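You operate a simulated robot arm through the tools that you are given. There is no shell and no other tool. Be economical: measure what you need, move in short steps, check, and stop when the job is done.

The job below is to be done with a simulated robot arm. You get a single attempt, and the scene is never put back.

JOB
Put things in order on the platform under the open cupboard. At the end: the white soap dish is on the silver trivet; the white onion stands where the clear mango drink bottle stood; the red onion stands where the white soap dish stood; the clear mango drink bottle stands where the red onion stood; whatever was shut is shut again. Leave all else as you found it, and nothing knocked over.

It is judged by the outcome, as a careful person would: the job done as asked, and still so three seconds after it is handed in. It fails if anything else is knocked over, pushed out of place, dropped, spilled or broken.

ROBOT AND FRAMES
A 7-joint arm with a two-finger parallel gripper, fixed in place. Base frame: the origin is at the foot of the arm, x ahead of it, y to its left, z up; the work surface is at about z = 0. Readings come in mm, degrees, newtons and seconds.
With the tool pointing down near the work surface it reaches from about 240 to 620 mm from the base axis. Its first joint turns from -66.0 to 66.0 degrees. Payload 2.6 kg.
The tool frame sits at the grasp point between the pads (the TCP): z along the fingers, y along the line on which they close. The tips reach 30 mm beyond it. The gripper opens to 94 mm. The fingers are 28 mm wide and 10 mm thick; the gripper's body (50 by 96 mm) begins 55 mm behind the TCP.
Orientation is told as [roll, pitch, yaw] about the base's x, y, z axes, in that order, counted from this pose: with the fingers straight down and closing along the base's y, the tool's x points along the base's -x, its y along +y and its z along -z.

CONTROLS
- The arm moves only by the tool arm_command. Its argument "plan" is a list that holds one entry, the list of rows, each a list of 7 numbers: the turn, a rotation vector about the tool's x, y, z in rad, then the shift along the tool's x, y, z in cm, then the gripper command, from -1 (shut) to 1 (fully open), values between in proportion. In form: [[[rx, ry, rz, tx, ty, tz, claw], ...]]. A call has 1 to 12 rows; each row shifts and turns the commanded pose from where the row before left it, along the tool's axes as they then stand. Rows are played at 5 a second. More than 50 mm and 8.6 degrees between two rows, or a gripper value outside its range, and nothing of the call is played. A pose out of reach is approached as far as the arm can. The call stops where the force on the tool passes 40 N (or 10 N more than at its start, if that is more) or the arm is blocked; 0.2 s more then pass. The fingers move at their own pace (about 72 mm/s each) and stop on an object; they squeeze with about 30 N. The grip force told is the motor's: it shows also when the fingers shut on nothing. Time passes only in rows, and 0.2 s behind the last, so rows that do not move let the fingers close. The reply holds the time, the measured pose of the TCP, the force on the tool along the base axes, the opening and the grip force, in the units named above and with some noise.
- Cameras (640 x 400 px; columns grow to the right, rows downward): "scene" is fixed at [38, 436.6, 556.3]; the picture's right is [-0.74, -0.67, 0.00], its down [-0.43, 0.47, -0.77] and it looks along [0.52, -0.57, -0.64] (base axes); focal length 305 px, centre (320, 200). "wrist" rides on the gripper at [76, 14, -103] in the tool frame; the picture's right is [-0.18, 0.98, 0.00], its down [-0.75, -0.14, -0.64] and it looks along [-0.63, -0.12, 0.77] (tool axes); focal length 243 px, centre (320, 200). There is no depth. A picture from a camera that has moved, and an enlarged one, comes with that camera's place and axes in the base frame and with its lens.
- camera(camera): a new picture of that camera. The clock stands still meanwhile.
- zoom(camera, box): a new picture of the part [left, top, right, bottom] of that camera's present view, enlarged. The clock stands still meanwhile.
- job_done(): hands the job in; it is judged then, once.

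Go step by step. Nothing tells you positions but the pictures and the camera data: compare them with the known pose of the tool, close in by small moves and look again before you grip or let go. The budget is 120 turns and 68 pictures, counting those below and the enlarged ones. Unless the task says otherwise, let go and move clear before handing in, and close with one line.

The tools are called after "Emit:" as a command line: name --argument value ..., lists and objects as JSON in quotes. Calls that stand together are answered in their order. arm_command: Moves the arm, as the interface text tells. Its arguments: {"type":"object","properties":{"plan":{"type":"array","items":{"type":"array","items":{"type":"array","items":{"type":"number"}}}}},"required":["plan"]} The other tools are called the same way: camera (camera) takes a picture; zoom (camera, box) takes an enlarged picture of a part of a camera's view; job_done () hands the job in.

At the start:

```text
time_s: 0.0
tcp_pos: [402.3, 14.4, 329.4]
orientation: [0.0, -0.1, 0.0]
ft_force: [0.5, -0.3, -0.6]
finger_gap: 94.1
grip_force: 0.0
```

scene: 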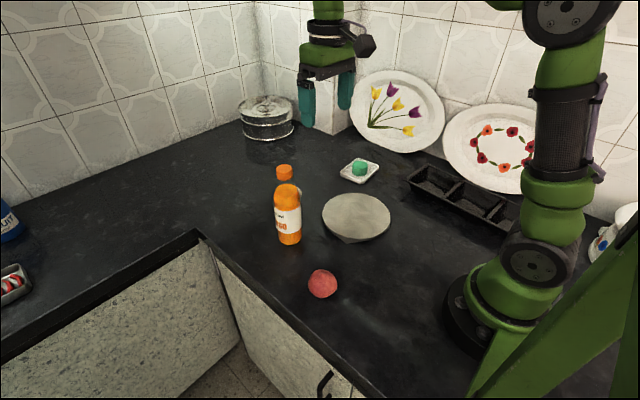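
wrist: 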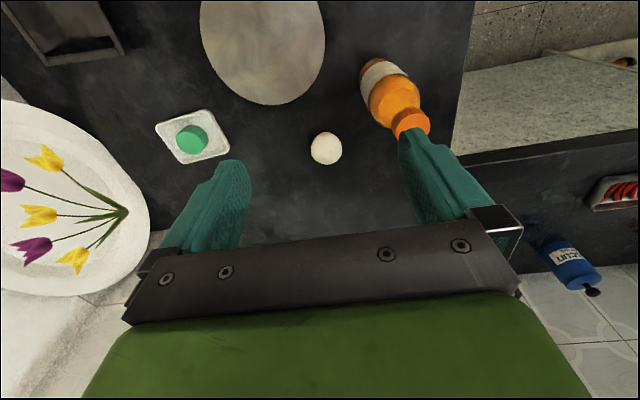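

I see the bottle near (437,103), the red onion near (287,158), the soap dish with green soap near (483,-241), the trivet near (370,-70) and the white onion near (541,-1). I'll zoom in for detail before moving.

Emit:
zoom --camera "scene" --box '[240, 140, 400, 240]'

Emit:
zoom --camera "wrist" --box '[130, 0, 450, 200]'

Emit:
zoom --camera "scene" --box '[240, 220, 400, 320]'

```text
4.00 times, centred on (320, 190) of scene
camera zoom: at [38.0, 436.6, 556.3], right [-0.74, -0.67, 0.0], down [-0.43, 0.47, -0.77], along [0.52, -0.57, -0.64], focal length 1221 px, centre (320, 240)
```

zoom: 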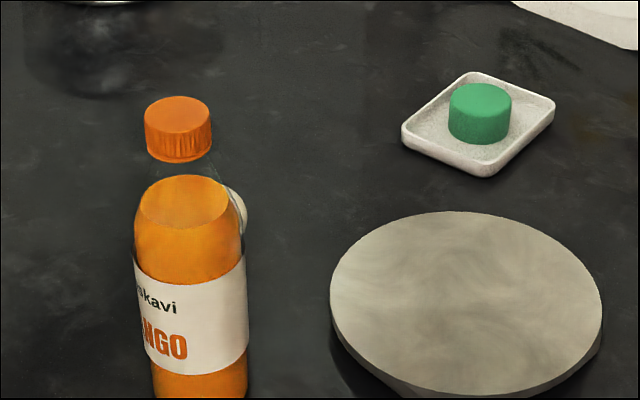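

```text
2.00 times, centred on (290, 100) of wrist
camera zoom: at [327.7, 28.9, 430.9], right [0.18, 0.98, 0.0], down [0.75, -0.14, 0.64], along [0.63, -0.12, -0.77], focal length 485 px, centre (380, 400)
```

zoom: 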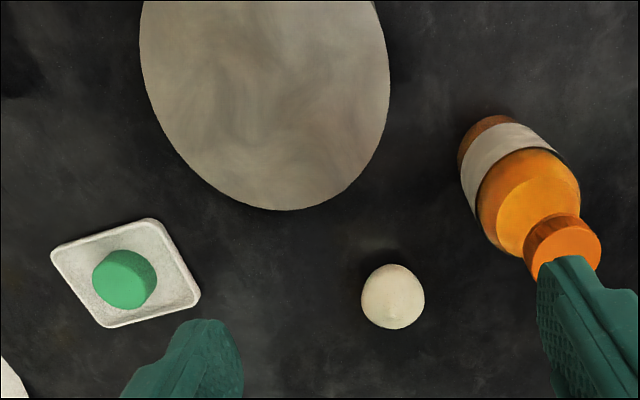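

```text
4.00 times, centred on (320, 270) of scene
camera zoom: at [38.0, 436.6, 556.3], right [-0.74, -0.67, 0.0], down [-0.43, 0.47, -0.77], along [0.52, -0.57, -0.64], focal length 1221 px, centre (320, -80)
```

zoom: 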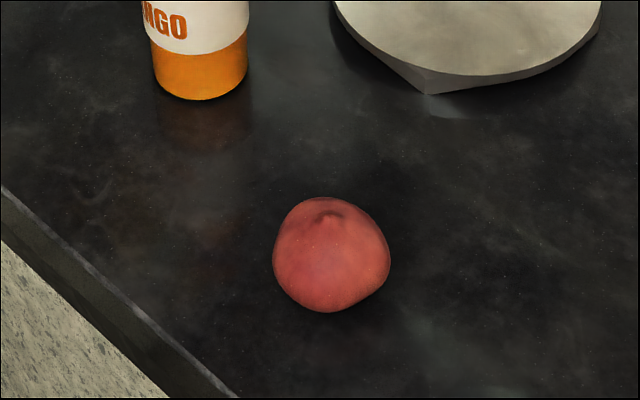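

The dish is about 76 × 103 mm, centred near (481,-236), with its long side roughly along y. The trivet top is about z 29, centred near (362,-54). First I'll fly above the dish and turn the gripper to close across its short side.

Emit:
arm_command --plan '[[[0, 0, 0, -1.13, -3.57, 1.84, 1], [0, 0, 0, -1.13, -3.57, 1.84, 1], [0, 0, 0, -1.13, -3.57, 1.84, 1], [0, 0, 0, -1.13, -3.57, 1.84, 1], [0, 0, 0, -1.13, -3.57, 1.84, 1], [0, 0, 0, -1.13, -3.57, 1.84, 1], [0, 0, 0, -1.12, -3.58, 1.84, 1]]]'

Emit:
arm_command --plan '[[[0, 0, 0.145, 0, 0, 0, 1], [0, 0, 0.145, 0, 0, 0, 1], [0, 0, 0.145, 0, 0, 0, 1], [0, 0, 0.145, 0, 0, 0, 1], [0, 0, 0.145, 0, 0, 0, 1], [0, 0, 0.145, 0, 0, 0, 1], [0, 0, 0.145, 0, 0, 0, 1], [0, 0, 0.145, 0, 0, 0, 1], [0, 0, 0.145, 0, 0, 0, 1], [0, 0, 0.145, 0, 0, 0, 1], [0, 0, 0, 0, 0, 0, 1]]]'

Emit:
camera --camera "wrist"

```text
time_s: 1.6
tcp_pos: [482.3, -234.4, 199.7]
orientation: [0.0, -0.1, 0.0]
ft_force: [0.5, 0.4, -0.4]
finger_gap: 94.1
grip_force: 0.2
```

```text
time_s: 4.0
tcp_pos: [481.1, -237.1, 199.7]
orientation: [0.1, 0.0, -83.2]
ft_force: [-0.5, -1.2, -0.9]
finger_gap: 94.1
grip_force: 0.1
```

```text
62 pictures are left
camera wrist: at [487.5, -158.3, 301.8], right [1.0, -0.07, 0.0], down [-0.05, -0.77, 0.64], along [-0.04, -0.64, -0.77], focal length 243 px, centre (320, 200)
```

wrist: 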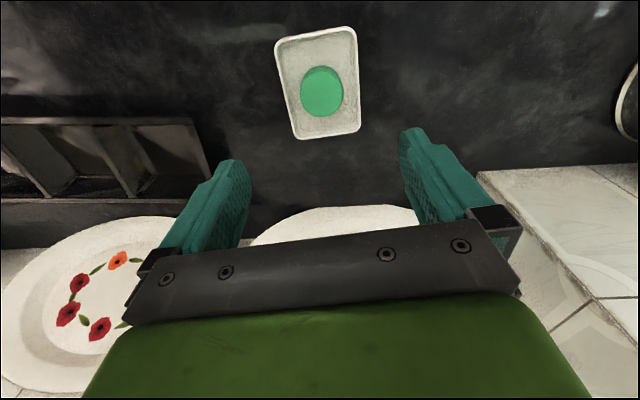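

The dish centre reads (485,-237), short axis about 5–6° off x, so the gripper is nearly lined up. I'll shift 3.5 mm, come down partway and look again.

Emit:
arm_command --plan '[[[0, 0, -0.015, 0, 0.35, 2.5, 1], [0, 0, 0, 0, 0, 3.5, 1], [0, 0, 0, 0, 0, 3, 1], [0, 0, 0, 0, 0, 2.5, 1], [0, 0, 0, 0, 0, 1, 1], [0, 0, 0, 0, 0, 0, 1]]]'

Emit:
camera --camera "wrist"

Emit:
zoom --camera "scene" --box '[290, 110, 430, 200]'

```text
time_s: 5.4
tcp_pos: [485.0, -234.0, 74.5]
orientation: [-0.1, 0.0, -82.2]
ft_force: [0.2, 1.0, 0.5]
finger_gap: 94.0
grip_force: 0.0
```

```text
61 pictures are left
camera wrist: at [490.0, -156.4, 176.2], right [1.0, -0.05, 0.0], down [-0.04, -0.77, 0.64], along [-0.03, -0.64, -0.77], focal length 243 px, centre (320, 200)
```

wrist: 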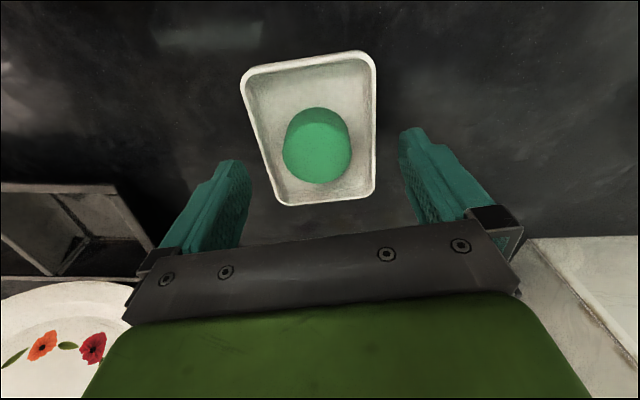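

```text
4.44 times, centred on (360, 155) of scene
camera zoom: at [38.0, 436.6, 556.3], right [-0.74, -0.67, 0.0], down [-0.43, 0.47, -0.77], along [0.52, -0.57, -0.64], focal length 1357 px, centre (142, 400)
```

zoom: 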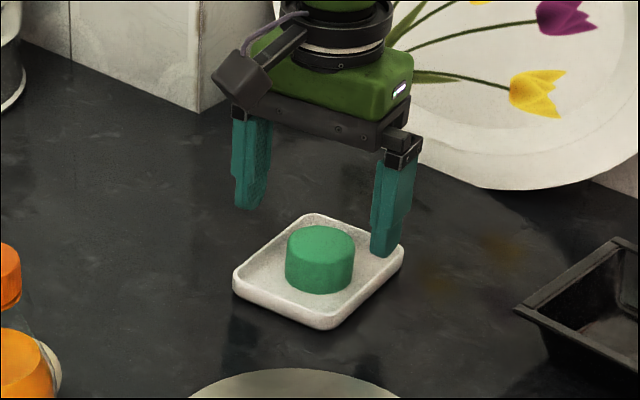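

The dish centre is about (484,-239), axis about 5°. I'll trim yaw and y, then lower so the tips straddle it just above the counter.

Emit:
arm_command --plan '[[[0, 0, 0.04, -0.45, 0, 0.8, 1], [0, 0, 0, 0, 0, 1.2, 1], [0, 0, 0, 0, 0, 1.0, 1], [0, 0, 0, 0, 0, 0.6, 1], [0, 0, 0, 0, 0, 0.4, 1], [0, 0, 0, 0, 0, 0, 1]]]'

Emit:
camera --camera "wrist"

Emit:
zoom --camera "scene" --box '[290, 110, 430, 200]'

```text
time_s: 6.8
tcp_pos: [486.1, -238.8, 35.1]
orientation: [0.0, 0.0, -84.6]
ft_force: [0.0, 0.4, 0.3]
finger_gap: 94.1
grip_force: 0.0
```

```text
59 pictures are left
camera wrist: at [493.6, -161.8, 137.2], right [1.0, -0.09, 0.0], down [-0.07, -0.76, 0.64], along [-0.06, -0.64, -0.77], focal length 243 px, centre (320, 200)
```

wrist: 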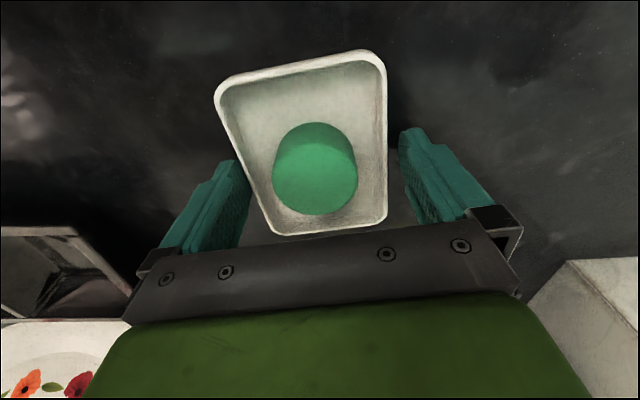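

```text
4.44 times, centred on (360, 155) of scene
camera zoom: at [38.0, 436.6, 556.3], right [-0.74, -0.67, 0.0], down [-0.43, 0.47, -0.77], along [0.52, -0.57, -0.64], focal length 1357 px, centre (142, 400)
```

zoom: 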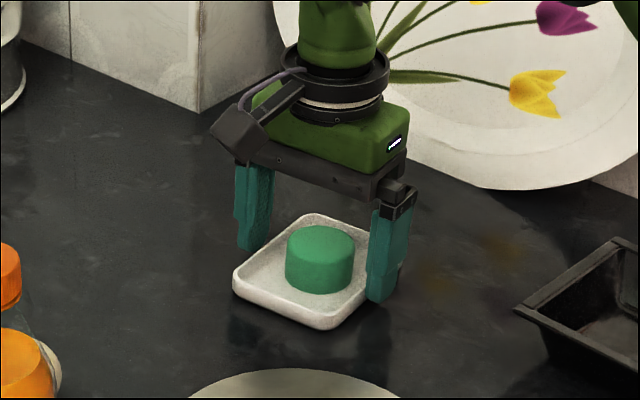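

The fingers straddle the dish with clearance on both sides. I'll close and let the grip settle.

Emit:
arm_command --plan '[[[0, 0, 0, 0, 0, 0, 0.75], [0, 0, 0, 0, 0, 0, 0.68], [0, 0, 0, 0, 0, 0, 0.5], [0, 0, 0, 0, 0, 0, -1], [0, 0, 0, 0, 0, 0, -1]]]'

Emit:
arm_command --plan '[[[0, 0, 0, 0, 0, -0.5, -1], [0, 0, 0, 0, 0, -1.0, -1], [0, 0, 0, 0, 0, -1.5, -1], [0, 0, 0, 0, 0, -1.0, -1], [0, 0, 0, 0, 0, 0, -1]]]'

Emit:
zoom --camera "scene" --box '[290, 110, 430, 200]'

Emit:
camera --camera "wrist"

```text
time_s: 8.0
tcp_pos: [484.5, -239.4, 35.6]
orientation: [0.0, 0.0, -84.6]
ft_force: [-0.1, 0.8, 0.2]
finger_gap: 84.4
grip_force: 30.0
```

```text
time_s: 9.2
tcp_pos: [486.2, -240.5, 76.4]
orientation: [-0.1, 0.0, -84.6]
ft_force: [0.8, 1.2, -0.9]
finger_gap: 84.5
grip_force: 29.5
```

```text
4.44 times, centred on (360, 155) of scene
camera zoom: at [38.0, 436.6, 556.3], right [-0.74, -0.67, 0.0], down [-0.43, 0.47, -0.77], along [0.52, -0.57, -0.64], focal length 1357 px, centre (142, 400)
```

zoom: 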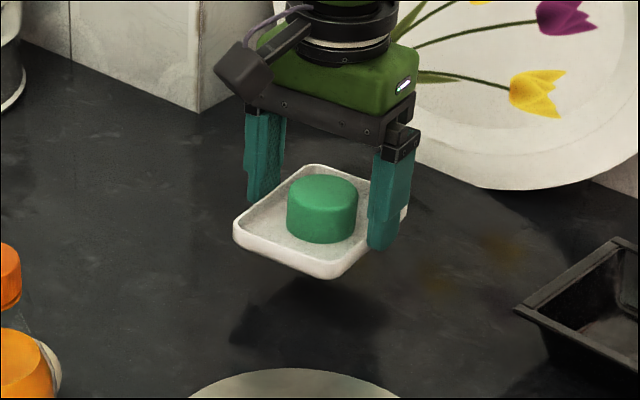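

```text
56 pictures are left
camera wrist: at [493.6, -163.3, 177.4], right [1.0, -0.09, 0.0], down [-0.07, -0.76, 0.64], along [-0.06, -0.64, -0.77], focal length 243 px, centre (320, 200)
```

wrist: 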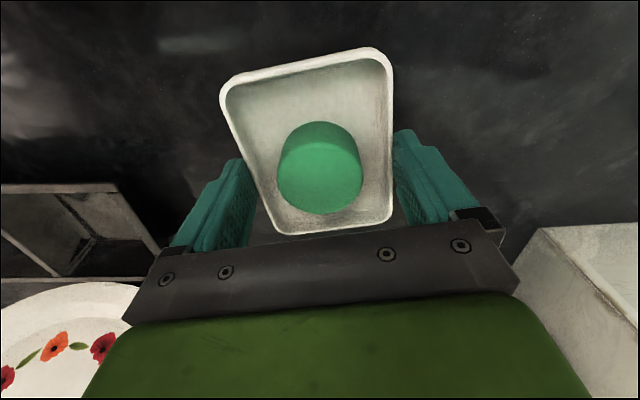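

The dish is lifted, level enough, with the soap inside. Now I'll carry it to above the trivet centre.

Emit:
arm_command --plan '[[[0, 0, 0, 0, 0, -1.5, -1], [0, 0, 0, 0.9, -0.5, -1.5, -1], [0, 0, 0, 1.9, -1.0, 0, -1], [0, 0, 0, 2.2, -1.2, 0, -1], [0, 0, 0, 2.4, -1.3, 0, -1], [0, 0, 0, 2.4, -1.3, 0, -1], [0, 0, 0, 2.4, -1.3, 0, -1], [0, 0, 0, 2.4, -1.3, 0, -1], [0, 0, 0, 2.2, -1.2, 0, -1], [0, 0, 0, 1.9, -1.0, 0, -1], [0, 0, 0, 0.98, -0.5, 0, -1], [0, 0, 0, 0, 0, 0, -1]]]'

Emit:
camera --camera "scene"

Emit:
camera --camera "wrist"

```text
time_s: 11.8
tcp_pos: [362.7, -54.7, 105.8]
orientation: [0.1, 0.0, -84.7]
ft_force: [0.7, 0.3, -1.1]
finger_gap: 84.4
grip_force: 30.0
```

```text
55 pictures are left
```

scene: 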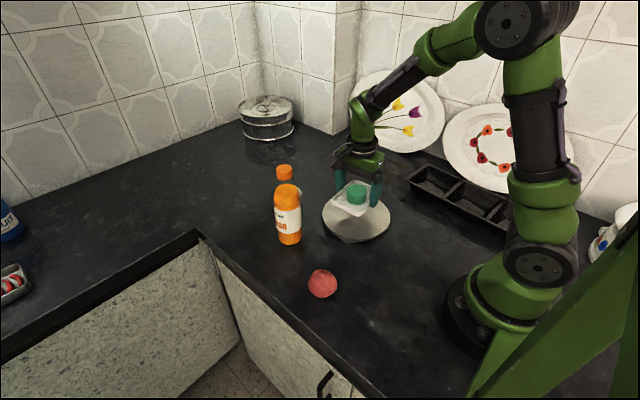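

```text
54 pictures are left
camera wrist: at [370.3, 23.3, 207.6], right [1.0, -0.09, 0.0], down [-0.07, -0.76, 0.64], along [-0.06, -0.64, -0.77], focal length 243 px, centre (320, 200)
```

wrist: 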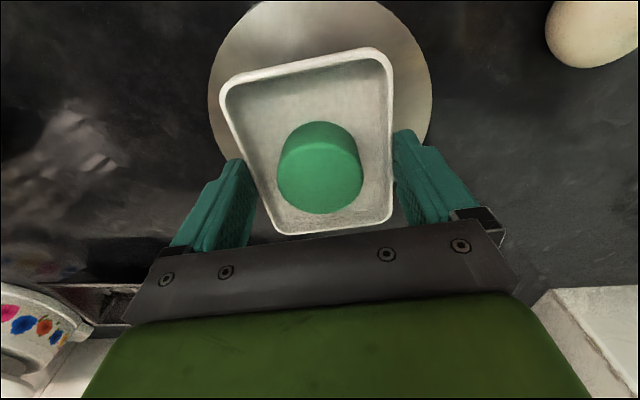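

The dish is over the trivet disk, which I now put near (364,-60). I'll nudge 4 mm and lower, then go on in small steps watching the force.

Emit:
arm_command --plan '[[[0, 0, 0, -0.4, 0, 1, -1], [0, 0, 0, 0, 0, 1, -1], [0, 0, 0, 0, 0, 0.8, -1], [0, 0, 0, 0, 0, 0.4, -1], [0, 0, 0, 0, 0, 0, -1]]]'

Emit:
zoom --camera "scene" --box '[290, 150, 430, 250]'

```text
time_s: 13.0
tcp_pos: [362.5, -58.9, 73.8]
orientation: [0.0, -0.1, -84.6]
ft_force: [0.0, -0.6, -0.3]
finger_gap: 84.1
grip_force: 30.0
```

```text
4.00 times, centred on (360, 200) of scene
camera zoom: at [38.0, 436.6, 556.3], right [-0.74, -0.67, 0.0], down [-0.43, 0.47, -0.77], along [0.52, -0.57, -0.64], focal length 1221 px, centre (160, 200)
```

zoom: 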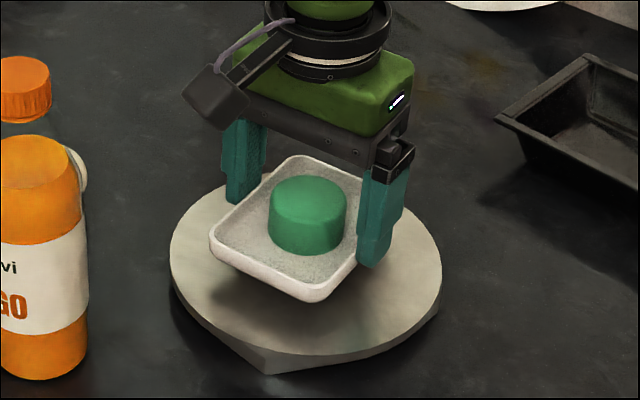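

The dish hangs over the disk with a clear gap. I'll lower a little at a time.

Emit:
arm_command --plan '[[[0, 0, 0, 0, 0, 0.3, -1], [0, 0, 0, 0, 0, 0.2, -1], [0, 0, 0, 0, 0, 0.2, -1], [0, 0, 0, 0, 0, 0, -1]]]'

Emit:
zoom --camera "scene" --box '[290, 150, 430, 250]'

```text
time_s: 14.0
tcp_pos: [362.1, -58.1, 65.2]
orientation: [-0.1, -0.1, -84.6]
ft_force: [0.4, 0.2, -1.5]
finger_gap: 84.5
grip_force: 29.6
```

```text
4.00 times, centred on (360, 200) of scene
camera zoom: at [38.0, 436.6, 556.3], right [-0.74, -0.67, 0.0], down [-0.43, 0.47, -0.77], along [0.52, -0.57, -0.64], focal length 1221 px, centre (160, 200)
```

zoom: 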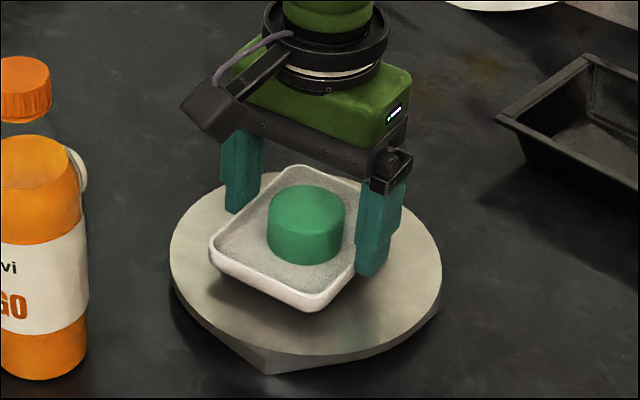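

Still a small gap; continuing in millimetre steps.

Emit:
arm_command --plan '[[[0, 0, 0, 0, 0, 0.1, -1], [0, 0, 0, 0, 0, 0.1, -1], [0, 0, 0, 0, 0, 0.1, -1], [0, 0, 0, 0, 0, 0, -1]]]'

Emit:
arm_command --plan '[[[0, 0, 0, 0, 0, 0.1, -1], [0, 0, 0, 0, 0, 0.1, -1], [0, 0, 0, 0, 0, 0, -1]]]'

Emit:
zoom --camera "scene" --box '[310, 170, 410, 240]'

```text
time_s: 15.0
tcp_pos: [362.2, -57.4, 64.6]
orientation: [0.0, 0.1, -84.6]
ft_force: [-0.4, 0.5, -1.8]
finger_gap: 84.5
grip_force: 29.9
```

```text
time_s: 15.8
tcp_pos: [361.3, -58.5, 62.1]
orientation: [-0.1, 0.0, -84.6]
ft_force: [-0.2, -0.5, -0.5]
finger_gap: 84.3
grip_force: 29.9
```

```text
5.71 times, centred on (360, 205) of scene
camera zoom: at [38.0, 436.6, 556.3], right [-0.74, -0.67, 0.0], down [-0.43, 0.47, -0.77], along [0.52, -0.57, -0.64], focal length 1744 px, centre (91, 171)
```

zoom: 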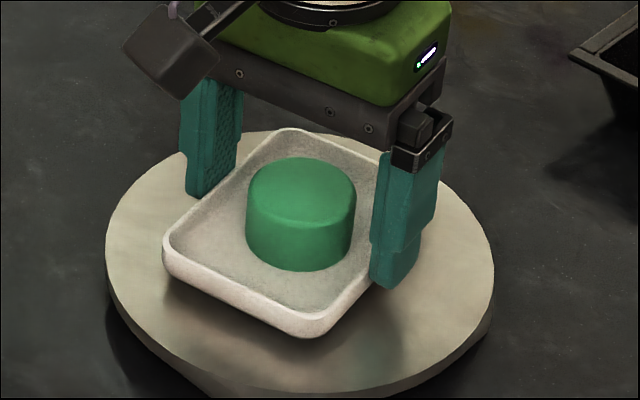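

Emit:
arm_command --plan '[[[0, 0, 0, 0, 0, 0.1, -1], [0, 0, 0, 0, 0, 0.1, -1], [0, 0, 0, 0, 0, 0, -1]]]'

Emit:
arm_command --plan '[[[0, 0, 0, 0, 0, 0.1, -1], [0, 0, 0, 0, 0, 0.1, -1], [0, 0, 0, 0, 0, 0, -1]]]'

Emit:
zoom --camera "scene" --box '[310, 170, 410, 240]'

```text
time_s: 16.6
tcp_pos: [361.1, -58.0, 60.8]
orientation: [0.1, 0.0, -84.6]
ft_force: [0.0, 0.7, -2.5]
finger_gap: 84.2
grip_force: 30.0
```

```text
time_s: 17.4
tcp_pos: [361.6, -58.5, 57.7]
orientation: [0.0, 0.1, -84.6]
ft_force: [0.0, 0.4, -1.5]
finger_gap: 84.3
grip_force: 29.9
```

```text
5.71 times, centred on (360, 205) of scene
camera zoom: at [38.0, 436.6, 556.3], right [-0.74, -0.67, 0.0], down [-0.43, 0.47, -0.77], along [0.52, -0.57, -0.64], focal length 1744 px, centre (91, 171)
```

zoom: 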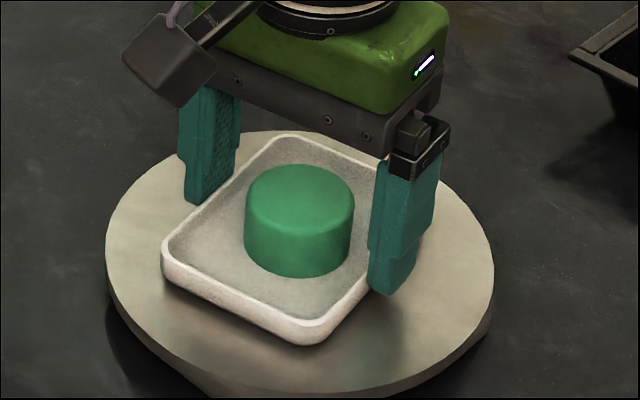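

Still descending freely and the shadow is narrowing; a few more millimetres.

Emit:
arm_command --plan '[[[0, 0, 0, 0, 0, 0.1, -1], [0, 0, 0, 0, 0, 0.1, -1], [0, 0, 0, 0, 0, 0, -1]]]'

Emit:
arm_command --plan '[[[0, 0, 0, 0, 0, 0.1, -1], [0, 0, 0, 0, 0, 0, -1]]]'

Emit:
zoom --camera "scene" --box '[310, 170, 410, 240]'

```text
time_s: 18.2
tcp_pos: [363.7, -56.6, 55.8]
orientation: [0.0, 0.0, -84.6]
ft_force: [-0.4, -0.4, -1.1]
finger_gap: 84.3
grip_force: 30.1
```

```text
time_s: 18.8
tcp_pos: [362.2, -57.9, 55.3]
orientation: [0.1, 0.0, -84.7]
ft_force: [-10.6, 1.1, 28.0]
finger_gap: 84.4
grip_force: 29.3
```

```text
5.71 times, centred on (360, 205) of scene
camera zoom: at [37.9, 436.6, 556.3], right [-0.74, -0.67, 0.0], down [-0.43, 0.47, -0.77], along [0.52, -0.57, -0.64], focal length 1744 px, centre (91, 171)
```

zoom: 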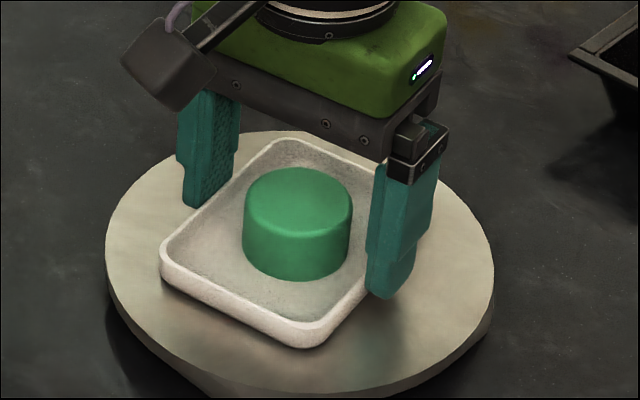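

Contact at 28 N, so the dish is on the trivet. I'll release and lift clear.

Emit:
arm_command --plan '[[[0, 0, 0, 0, 0, -0.05, -1], [0, 0, 0, 0, 0, 0, 0.9], [0, 0, 0, 0, 0, 0, 1], [0, 0, 0, 0, 0, 0, 1]]]'

Emit:
arm_command --plan '[[[0, 0, 0, 0, 0, -0.5, 1], [0, 0, 0, 0, 0, -1.5, 1], [0, 0, 0, 0, 0, -3, 1], [0, 0, 0, 0, 0, -4, 1], [0, 0, 0, 0, 0, -4, 1], [0, 0, 0, 0, 0, -4, 1]]]'

Emit:
camera --camera "scene"

Emit:
camera --camera "wrist"

```text
time_s: 19.8
tcp_pos: [362.2, -58.0, 54.1]
orientation: [0.0, 0.1, -84.6]
ft_force: [0.3, -0.7, 0.0]
finger_gap: 94.0
grip_force: 0.0
```

```text
time_s: 21.2
tcp_pos: [361.0, -59.6, 225.7]
orientation: [0.1, 0.1, -84.6]
ft_force: [0.0, 0.2, -0.3]
finger_gap: 93.9
grip_force: 0.0
```

```text
48 pictures are left
```

scene: 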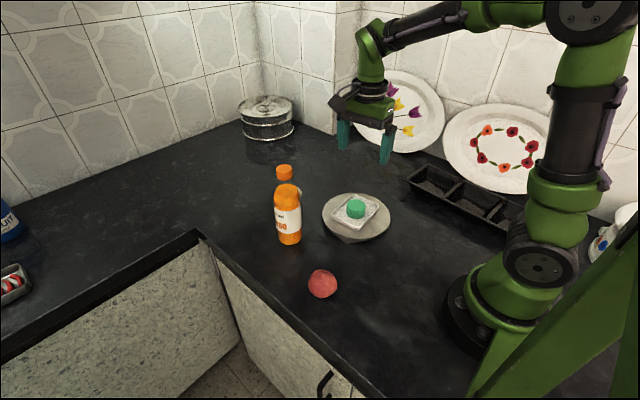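

```text
47 pictures are left
camera wrist: at [368.0, 18.6, 327.7], right [1.0, -0.09, 0.0], down [-0.07, -0.76, 0.64], along [-0.06, -0.64, -0.77], focal length 243 px, centre (320, 200)
```

wrist: 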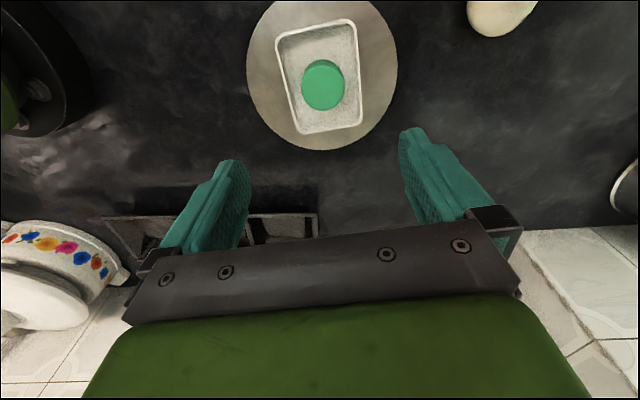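

The dish sits well on the trivet. Next the red onion near (283,159): turn back to yaw 0 and fly above it.

Emit:
arm_command --plan '[[[0, 0, -0.1477, 0, 0, 0, 1], [0, 0, -0.1477, 0, 0, 0, 1], [0, 0, -0.1477, 0, 0, 0, 1], [0, 0, -0.1477, 0, 0, 0, 1], [0, 0, -0.1477, 0, 0, 0, 1], [0, 0, -0.1477, 0, 0, 0, 1], [0, 0, -0.1477, 0, 0, 0, 1], [0, 0, -0.1477, 0, 0, 0, 1], [0, 0, -0.1477, 0, 0, 0, 1], [0, 0, -0.1477, 0, 0, 0, 1], [0, 0, 0, 0, 0, 0, 1]]]'

Emit:
arm_command --plan '[[[0, 0, 0, 1.13, 3.11, 0.3, 1], [0, 0, 0, 1.13, 3.11, 0.3, 1], [0, 0, 0, 1.13, 3.11, 0.3, 1], [0, 0, 0, 1.13, 3.11, 0.3, 1], [0, 0, 0, 1.13, 3.11, 0.3, 1], [0, 0, 0, 1.13, 3.11, 0.3, 1], [0, 0, 0, 1.13, 3.11, 0.3, 1], [0, 0, 0, 0, 0, 0, 1]]]'

Emit:
camera --camera "wrist"

```text
time_s: 23.6
tcp_pos: [362.8, -57.7, 225.5]
orientation: [-0.1, 0.0, 0.2]
ft_force: [-1.3, 1.0, -1.1]
finger_gap: 94.0
grip_force: 0.0
```

```text
time_s: 25.4
tcp_pos: [281.8, 160.7, 203.4]
orientation: [0.0, 0.0, 0.0]
ft_force: [-0.1, -0.1, 0.0]
finger_gap: 94.1
grip_force: 0.1
```

```text
46 pictures are left
camera wrist: at [206.9, 176.3, 305.4], right [0.18, 0.98, 0.0], down [0.75, -0.14, 0.64], along [0.63, -0.12, -0.77], focal length 243 px, centre (320, 200)
```

wrist: 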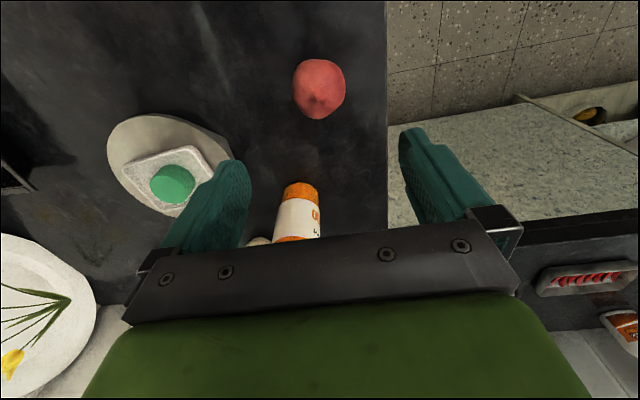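

The onion is right under the gripper at (282,160). I'll descend around it and check.

Emit:
arm_command --plan '[[[0, 0, 0, 0, 0, 3, 1], [0, 0, 0, 0, 0, 4, 1], [0, 0, 0, 0, 0, 4, 1], [0, 0, 0, 0, 0, 3, 1], [0, 0, 0, 0, 0, 1.8, 1], [0, 0, 0, 0, 0, 1, 1], [0, 0, 0, 0, 0, 0, 1]]]'

Emit:
camera --camera "wrist"

Emit:
zoom --camera "scene" --box '[250, 220, 410, 320]'

```text
time_s: 27.0
tcp_pos: [282.5, 162.0, 34.6]
orientation: [0.0, 0.0, 0.1]
ft_force: [0.3, 0.9, 0.7]
finger_gap: 94.0
grip_force: 0.1
```

```text
45 pictures are left
camera wrist: at [207.2, 175.7, 136.6], right [0.18, 0.98, 0.0], down [0.75, -0.14, 0.64], along [0.63, -0.12, -0.77], focal length 243 px, centre (320, 200)
```

wrist: 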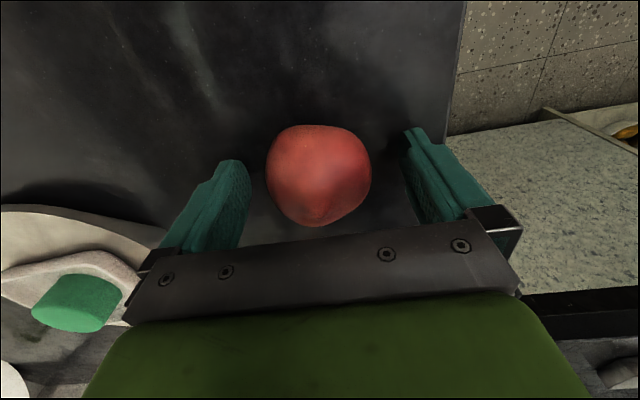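

```text
4.00 times, centred on (330, 270) of scene
camera zoom: at [38.0, 436.6, 556.3], right [-0.74, -0.67, 0.0], down [-0.43, 0.47, -0.77], along [0.52, -0.57, -0.64], focal length 1221 px, centre (280, -80)
```

zoom: 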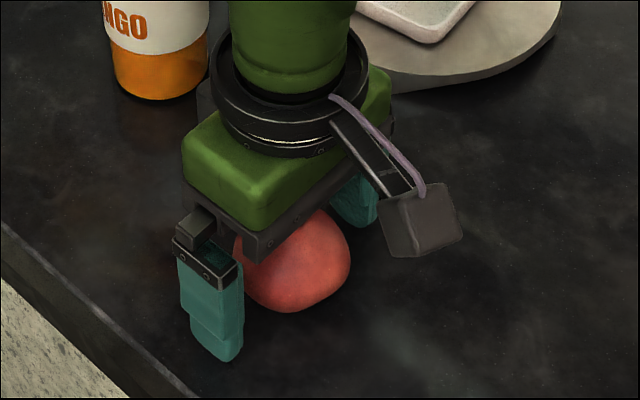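

Well centred; a 3 mm nudge back in x, then close and lift slightly.

Emit:
arm_command --plan '[[[0, 0, 0, 0.25, 0, 0, 1], [0, 0, 0, 0, 0, 0, 0.4], [0, 0, 0, 0, 0, 0, 0], [0, 0, 0, 0, 0, 0, -1], [0, 0, 0, 0, 0, 0, -1]]]'

Emit:
arm_command --plan '[[[0, 0, 0, 0, 0, -1, -1], [0, 0, 0, 0, 0, -2, -1], [0, 0, 0, 0, 0, -4, -1], [0, 0, 0, 0, 0, -4, -1], [0, 0, 0, 0, 0, -2, -1], [0, 0, 0, 0, 0, 0, -1]]]'

Emit:
camera --camera "wrist"

```text
time_s: 28.2
tcp_pos: [280.7, 160.5, 35.1]
orientation: [0.0, 0.0, 0.0]
ft_force: [0.5, 0.8, 0.3]
finger_gap: 58.5
grip_force: 30.2
```

```text
time_s: 29.6
tcp_pos: [280.7, 159.0, 165.4]
orientation: [0.0, 0.0, 0.0]
ft_force: [-0.4, -1.1, -2.0]
finger_gap: 58.6
grip_force: 30.2
```

```text
43 pictures are left
camera wrist: at [204.6, 173.1, 268.0], right [0.18, 0.98, 0.0], down [0.75, -0.14, 0.64], along [0.63, -0.12, -0.77], focal length 243 px, centre (320, 200)
```

wrist: 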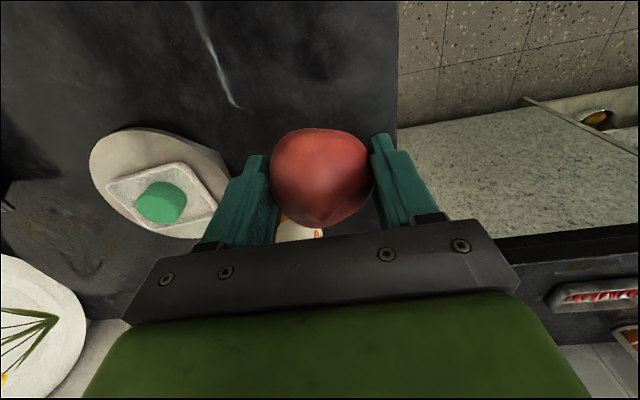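

Gripped, 58.5 mm wide, and it came up cleanly. Now carry it to the dish's old spot (484,-239).

Emit:
arm_command --plan '[[[0, 0, 0, -0.9, -1.7, 0, -1], [0, 0, 0, -1.7, -3.3, 0, -1], [0, 0, 0, -1.9, -3.8, 0, -1], [0, 0, 0, -1.9, -3.8, 0, -1], [0, 0, 0, -1.9, -3.8, 0, -1], [0, 0, 0, -1.9, -3.8, 0, -1], [0, 0, 0, -1.9, -3.8, 0, -1], [0, 0, 0, -1.9, -3.8, 0, -1], [0, 0, 0, -1.9, -3.8, 0, -1], [0, 0, 0, -1.9, -3.7, 0, -1], [0, 0, 0, -1.7, -3.0, 0, -1], [0, 0, 0, -0.8, -1.6, 0, -1]]]'

Emit:
arm_command --plan '[[[0, 0, 0, 0, 0, 2, -1], [0, 0, 0, 0, 0, 4, -1], [0, 0, 0, 0, 0, 4, -1], [0, 0, 0, 0, 0, 2, -1], [0, 0, 0, 0, 0, 0, -1]]]'

Emit:
zoom --camera "scene" --box '[290, 110, 430, 200]'

```text
time_s: 32.2
tcp_pos: [482.7, -239.1, 164.3]
orientation: [0.0, 0.0, 0.0]
ft_force: [0.5, -0.1, -0.5]
finger_gap: 58.4
grip_force: 30.5
```

```text
time_s: 33.4
tcp_pos: [481.9, -239.3, 44.3]
orientation: [0.0, 0.1, 0.0]
ft_force: [-0.7, 0.2, -0.7]
finger_gap: 58.6
grip_force: 30.3
```

```text
4.44 times, centred on (360, 155) of scene
camera zoom: at [38.0, 436.6, 556.3], right [-0.74, -0.67, 0.0], down [-0.43, 0.47, -0.77], along [0.52, -0.57, -0.64], focal length 1357 px, centre (142, 400)
```

zoom: 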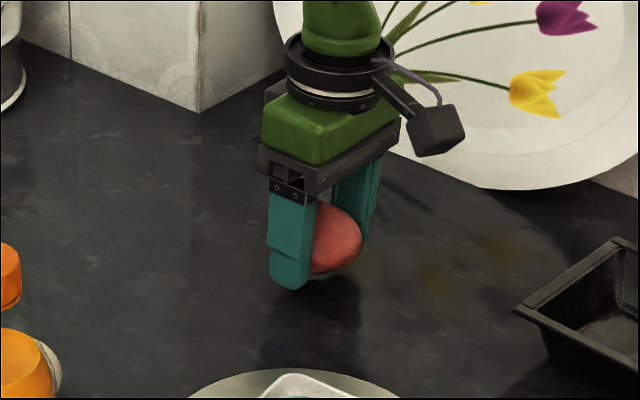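

Now the last 9 mm down, slowly.

Emit:
arm_command --plan '[[[0, 0, 0, -0.15, 0, 0.4, -1], [0, 0, 0, 0, 0, 0.2, -1], [0, 0, 0, 0, 0, 0.1, -1], [0, 0, 0, 0, 0, 0.1, -1], [0, 0, 0, 0, 0, 0, -1]]]'

```text
time_s: 34.6
tcp_pos: [486.5, -238.2, 37.8]
orientation: [0.0, 0.0, 0.0]
ft_force: [0.6, -0.2, -1.1]
finger_gap: 58.4
grip_force: 30.1
```

Emit:
arm_command --plan '[[[0, 0, 0, 0, 0, 0.1, -1], [0, 0, 0, 0, 0, 0, -1]]]'

Emit:
zoom --camera "scene" --box '[320, 130, 400, 180]'

```text
time_s: 35.2
tcp_pos: [485.8, -239.0, 37.0]
orientation: [0.0, -0.1, 0.0]
ft_force: [0.3, 0.6, -2.4]
finger_gap: 58.6
grip_force: 29.8
```

```text
8.00 times, centred on (360, 155) of scene
camera zoom: at [38.0, 436.6, 556.3], right [-0.74, -0.67, 0.0], down [-0.43, 0.47, -0.77], along [0.52, -0.57, -0.64], focal length 2442 px, centre (0, 560)
```

zoom: 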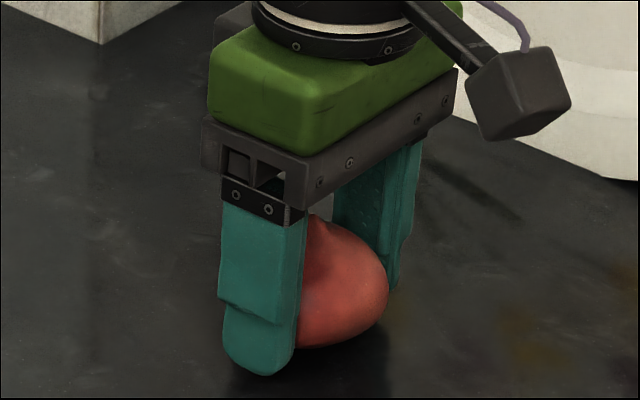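

Emit:
arm_command --plan '[[[0, 0, 0, 0, 0, 0.1, -1], [0, 0, 0, 0, 0, 0, -1]]]'

Emit:
arm_command --plan '[[[0, 0, 0, 0, 0, 0.1, -1], [0, 0, 0, 0, 0, 0, -1]]]'

```text
time_s: 35.8
tcp_pos: [484.7, -238.4, 35.8]
orientation: [0.1, 0.0, 0.0]
ft_force: [0.0, 0.5, -0.7]
finger_gap: 58.7
grip_force: 30.1
```

```text
time_s: 36.4
tcp_pos: [485.7, -239.8, 35.7]
orientation: [0.0, 0.0, 0.0]
ft_force: [-4.4, 3.6, 10.8]
finger_gap: 58.2
grip_force: 30.1
```

Contact felt; the onion is on the counter. I'll open gently and rise.

Emit:
arm_command --plan '[[[0, 0, 0, 0, 0, 0, 0.3], [0, 0, 0, 0, 0, 0, 0.5], [0, 0, 0, 0, 0, 0, 1], [0, 0, 0, 0, 0, 0, 1]]]'

Emit:
arm_command --plan '[[[0, 0, 0, 0, 0, -1, 1], [0, 0, 0, 0, 0, -3, 1], [0, 0, 0, 0, 0, -4, 1], [0, 0, 0, 0, 0, -4, 1], [0, 0, 0, 0, 0, -4, 1], [0, 0, 0, 0, 0, 0, 1]]]'

Emit:
camera --camera "wrist"

Emit:
zoom --camera "scene" --box '[250, 130, 410, 230]'

```text
time_s: 37.4
tcp_pos: [485.2, -240.0, 35.1]
orientation: [-0.1, 0.0, -0.1]
ft_force: [0.3, 0.2, 0.5]
finger_gap: 93.9
grip_force: 0.1
```

```text
time_s: 38.8
tcp_pos: [483.3, -240.9, 194.6]
orientation: [0.0, 0.0, 0.1]
ft_force: [-0.8, 1.3, 0.1]
finger_gap: 94.2
grip_force: 0.1
```

```text
40 pictures are left
camera wrist: at [408.1, -226.2, 297.9], right [0.18, 0.98, 0.0], down [0.75, -0.14, 0.64], along [0.63, -0.12, -0.77], focal length 243 px, centre (320, 200)
```

wrist: 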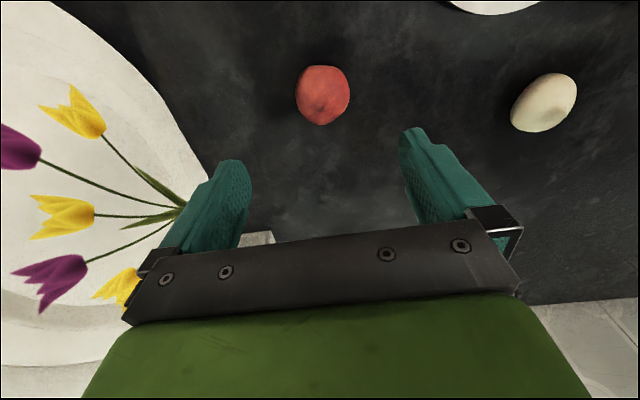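

```text
4.00 times, centred on (330, 180) of scene
camera zoom: at [38.0, 436.6, 556.3], right [-0.74, -0.67, 0.0], down [-0.43, 0.47, -0.77], along [0.52, -0.57, -0.64], focal length 1221 px, centre (280, 280)
```

zoom: 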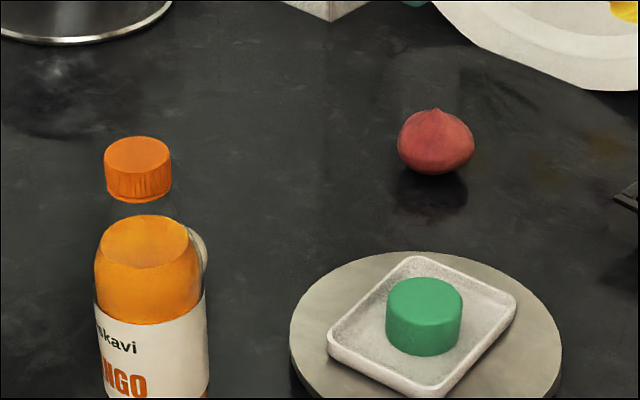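

The red onion stands upright on the dish's old spot. Next the bottle: rise well above its ~210 mm height and fly over to (437,103).

Emit:
arm_command --plan '[[[0, 0, 0, 0, 0, -4.8, 1], [0, 0, 0, 0, 0, -4.8, 1], [0, 0, 0, 0.52, 3.82, 0, 1], [0, 0, 0, 0.52, 3.82, 0, 1], [0, 0, 0, 0.52, 3.82, 0, 1], [0, 0, 0, 0.52, 3.82, 0, 1], [0, 0, 0, 0.52, 3.82, 0, 1], [0, 0, 0, 0.52, 3.82, 0, 1], [0, 0, 0, 0.52, 3.82, 0, 1], [0, 0, 0, 0.52, 3.82, 0, 1], [0, 0, 0, 0.52, 3.82, 0, 1], [0, 0, 0, 0, 0, 0, 1]]]'

Emit:
camera --camera "wrist"

Emit:
camera --camera "scene"

```text
time_s: 41.4
tcp_pos: [438.2, 104.6, 289.8]
orientation: [0.0, 0.0, -0.1]
ft_force: [-0.6, 0.3, -0.3]
finger_gap: 93.9
grip_force: 0.0
```

```text
38 pictures are left
camera wrist: at [363.4, 119.1, 391.9], right [0.18, 0.98, 0.0], down [0.75, -0.14, 0.64], along [0.63, -0.12, -0.77], focal length 243 px, centre (320, 200)
```

wrist: 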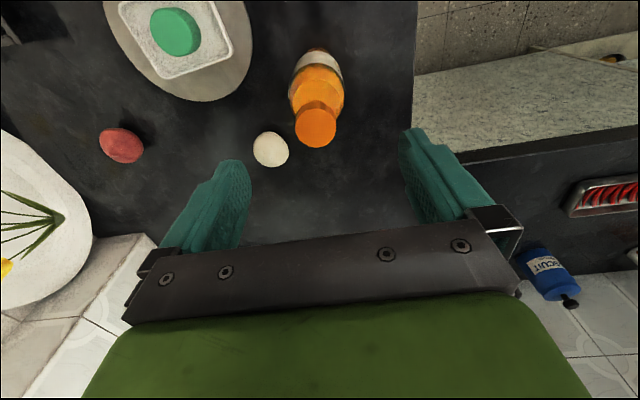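

```text
37 pictures are left
```

scene: 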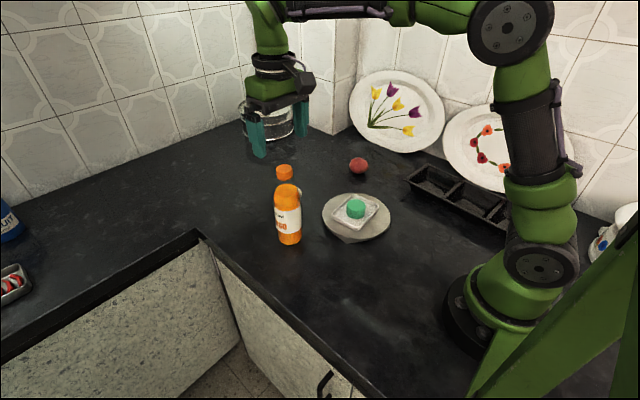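

The cap is at about (439.5,101.5), top near z 211. I'll line up, descend so the pads frame the cap, and check.

Emit:
arm_command --plan '[[[0, 0, 0, -0.13, -0.31, 0.5, 1], [0, 0, 0, 0, 0, 2, 1], [0, 0, 0, 0, 0, 2.5, 1], [0, 0, 0, 0, 0, 2.5, 1], [0, 0, 0, 0, 0, 1.3, 1], [0, 0, 0, 0, 0, 0.5, 1], [0, 0, 0, 0, 0, 0, 1]]]'

Emit:
camera --camera "wrist"

Emit:
zoom --camera "scene" --box '[210, 130, 370, 250]'

```text
time_s: 43.0
tcp_pos: [441.3, 100.5, 198.4]
orientation: [0.0, 0.0, 0.0]
ft_force: [0.2, 0.5, 0.2]
finger_gap: 94.3
grip_force: 0.0
```

```text
36 pictures are left
camera wrist: at [364.7, 114.8, 300.1], right [0.18, 0.98, 0.0], down [0.75, -0.14, 0.64], along [0.63, -0.12, -0.77], focal length 243 px, centre (320, 200)
```

wrist: 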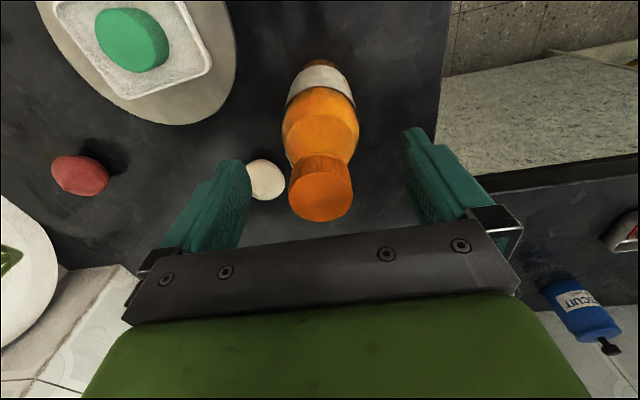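

```text
3.33 times, centred on (290, 190) of scene
camera zoom: at [38.0, 436.6, 556.3], right [-0.74, -0.67, 0.0], down [-0.43, 0.47, -0.77], along [0.52, -0.57, -0.64], focal length 1018 px, centre (420, 233)
```

zoom: 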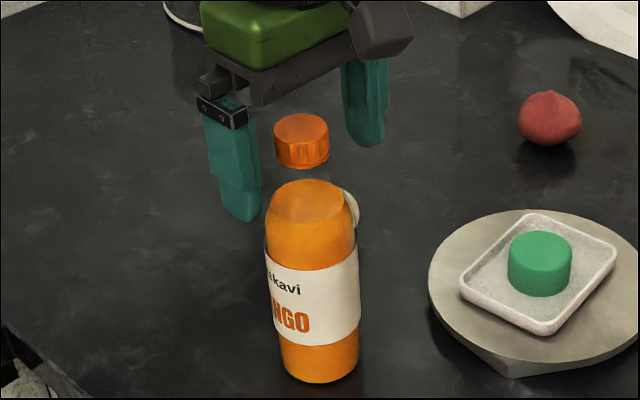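

The cap lies between the pads. I'll go 4 mm lower, close on it, and check before lifting.

Emit:
arm_command --plan '[[[0, 0, 0, 0.1, 0, 0.4, 1], [0, 0, 0, 0, 0, 0, 0.3], [0, 0, 0, 0, 0, 0, -0.1], [0, 0, 0, 0, 0, 0, -0.3], [0, 0, 0, 0, 0, 0, -1], [0, 0, 0, 0, 0, 0, -1], [0, 0, 0, 0, 0, 0, -1]]]'

Emit:
arm_command --plan '[[[0, 0, 0, 0, 0, -0.3, -1], [0, 0, 0, 0, 0, -0.5, -1], [0, 0, 0, 0, 0, -0.7, -1], [0, 0, 0, 0, 0, 0, -1]]]'

Emit:
zoom --camera "scene" --box '[210, 130, 370, 250]'

```text
time_s: 44.6
tcp_pos: [440.1, 99.6, 194.8]
orientation: [0.0, 0.0, 0.0]
ft_force: [0.6, -0.8, 0.7]
finger_gap: 38.0
grip_force: 30.0
```

```text
time_s: 45.6
tcp_pos: [438.4, 101.8, 208.8]
orientation: [0.0, 0.0, 0.0]
ft_force: [0.4, 0.5, -5.8]
finger_gap: 37.9
grip_force: 29.9
```

```text
3.33 times, centred on (290, 190) of scene
camera zoom: at [38.1, 436.6, 556.3], right [-0.74, -0.67, 0.0], down [-0.43, 0.47, -0.77], along [0.52, -0.57, -0.64], focal length 1018 px, centre (420, 233)
```

zoom: 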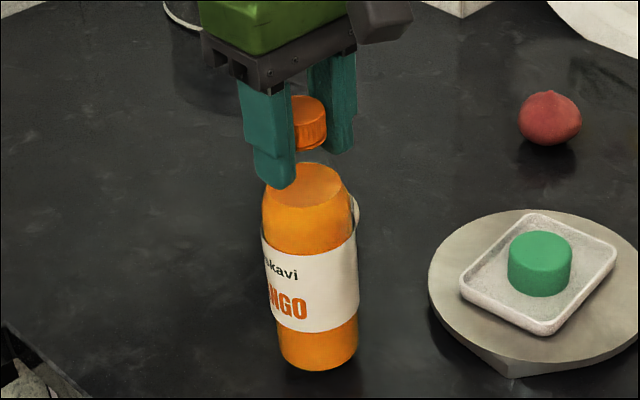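

Holding the bottle (about 0.55 kg) cleanly. I'll lift a bit more and carry it to the red onion's old spot (281.5,160.5).

Emit:
arm_command --plan '[[[0, 0, 0, 0, 0, -1, -1], [0, 0, 0, 0.5, 0.19, -1, -1], [0, 0, 0, 1.1, 0.41, 0, -1], [0, 0, 0, 1.7, 0.64, 0, -1], [0, 0, 0, 2.2, 0.83, 0, -1], [0, 0, 0, 2.2, 0.83, 0, -1], [0, 0, 0, 2.2, 0.83, 0, -1], [0, 0, 0, 2.2, 0.83, 0, -1], [0, 0, 0, 1.7, 0.64, 0, -1], [0, 0, 0, 1.2, 0.45, 0, -1], [0, 0, 0, 0.7, 0.27, 0, -1], [0, 0, 0, 0, 0, 0, -1]]]'

Emit:
camera --camera "scene"

Emit:
camera --camera "wrist"

```text
time_s: 48.2
tcp_pos: [281.2, 159.7, 227.3]
orientation: [0.0, 0.0, 0.0]
ft_force: [-0.3, 1.3, -6.2]
finger_gap: 37.7
grip_force: 30.1
```

```text
33 pictures are left
```

scene: 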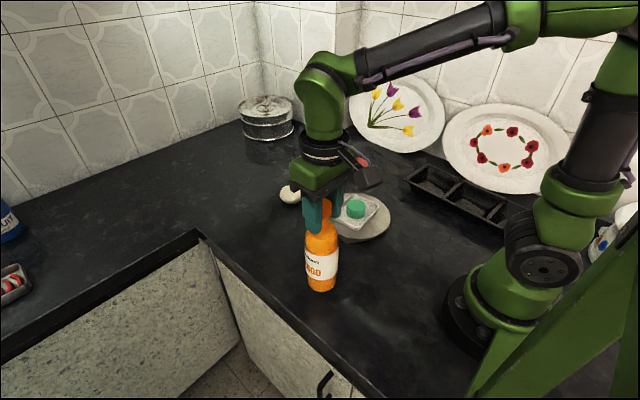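

```text
32 pictures are left
camera wrist: at [205.2, 175.6, 329.6], right [0.18, 0.98, 0.0], down [0.75, -0.14, 0.64], along [0.63, -0.12, -0.77], focal length 243 px, centre (320, 200)
```

wrist: 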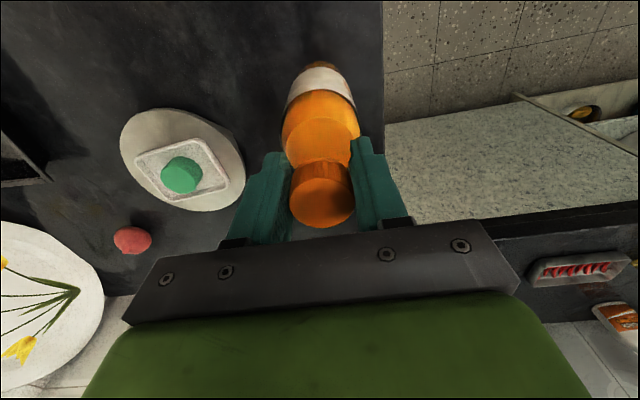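

The bottle hangs straight over the spot. Lowering most of the way, then in small steps to contact.

Emit:
arm_command --plan '[[[0, 0, 0, 0, 0.05, 0.8, -1], [0, 0, 0, 0, 0, 1, -1], [0, 0, 0, 0, 0, 0.6, -1], [0, 0, 0, 0, 0, 0.3, -1], [0, 0, 0, 0, 0, 0.1, -1], [0, 0, 0, 0, 0, 0, -1]]]'

Emit:
arm_command --plan '[[[0, 0, 0, 0, 0, 0.1, -1], [0, 0, 0, 0, 0, 0.1, -1], [0, 0, 0, 0, 0, 0, -1]]]'

Emit:
arm_command --plan '[[[0, 0, 0, 0, 0, 0.1, -1], [0, 0, 0, 0, 0, 0, -1]]]'

```text
time_s: 49.6
tcp_pos: [280.6, 161.6, 201.6]
orientation: [0.0, 0.0, 0.0]
ft_force: [-0.1, -0.5, -4.7]
finger_gap: 37.6
grip_force: 30.2
```

```text
time_s: 50.4
tcp_pos: [281.5, 160.8, 200.2]
orientation: [0.0, 0.0, -0.1]
ft_force: [0.1, 0.8, -5.4]
finger_gap: 37.7
grip_force: 30.1
```

```text
time_s: 51.0
tcp_pos: [281.0, 160.2, 197.9]
orientation: [0.1, 0.0, -0.1]
ft_force: [0.2, -0.3, -5.8]
finger_gap: 37.6
grip_force: 30.2
```

Emit:
arm_command --plan '[[[0, 0, 0, 0, 0, 0.1, -1], [0, 0, 0, 0, 0, 0, -1]]]'

Emit:
arm_command --plan '[[[0, 0, 0, 0, 0, 0.1, -1], [0, 0, 0, 0, 0, 0, -1]]]'

Emit:
arm_command --plan '[[[0, 0, 0, 0, 0, 0.05, -1], [0, 0, 0, 0, 0, 0, -1]]]'

Emit:
zoom --camera "scene" --box '[260, 180, 400, 300]'

```text
time_s: 51.6
tcp_pos: [281.1, 160.7, 195.2]
orientation: [0.0, 0.0, -0.1]
ft_force: [0.2, -0.5, -4.9]
finger_gap: 37.7
grip_force: 29.5
```

```text
time_s: 52.2
tcp_pos: [281.7, 160.9, 196.6]
orientation: [0.0, -0.2, 0.0]
ft_force: [0.2, -0.1, -5.2]
finger_gap: 37.2
grip_force: 30.3
```

```text
time_s: 52.8
tcp_pos: [282.2, 160.3, 194.5]
orientation: [0.0, 0.0, -0.1]
ft_force: [-0.8, -0.8, -3.2]
finger_gap: 37.5
grip_force: 29.9
```

```text
3.33 times, centred on (330, 240) of scene
camera zoom: at [38.0, 436.6, 556.3], right [-0.74, -0.67, 0.0], down [-0.43, 0.47, -0.77], along [0.52, -0.57, -0.64], focal length 1018 px, centre (287, 67)
```

zoom: 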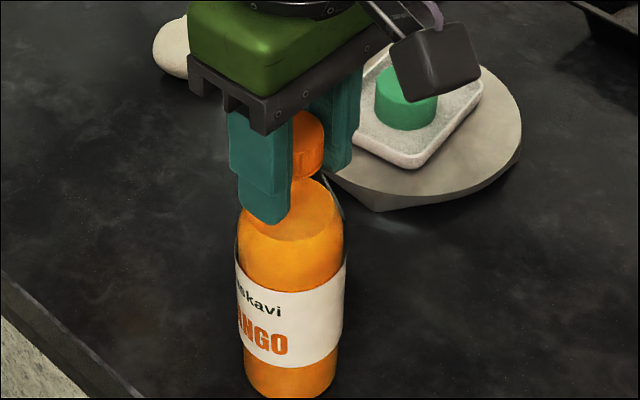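

Force is just starting to change; a half-millimetre or so more to seat it.

Emit:
arm_command --plan '[[[0, 0, 0, 0, 0, 0.05, -1], [0, 0, 0, 0, 0, 0, -1]]]'

Emit:
arm_command --plan '[[[0, 0, 0, 0, 0, 0.05, -1], [0, 0, 0, 0, 0, 0, -1]]]'

```text
time_s: 53.4
tcp_pos: [281.3, 160.9, 195.1]
orientation: [-0.1, -0.1, -0.1]
ft_force: [-4.4, -3.8, 12.2]
finger_gap: 37.2
grip_force: 30.3
```

```text
time_s: 54.0
tcp_pos: [282.5, 160.9, 194.0]
orientation: [0.1, -0.2, 0.0]
ft_force: [-3.8, -3.8, 23.8]
finger_gap: 37.4
grip_force: 29.6
```

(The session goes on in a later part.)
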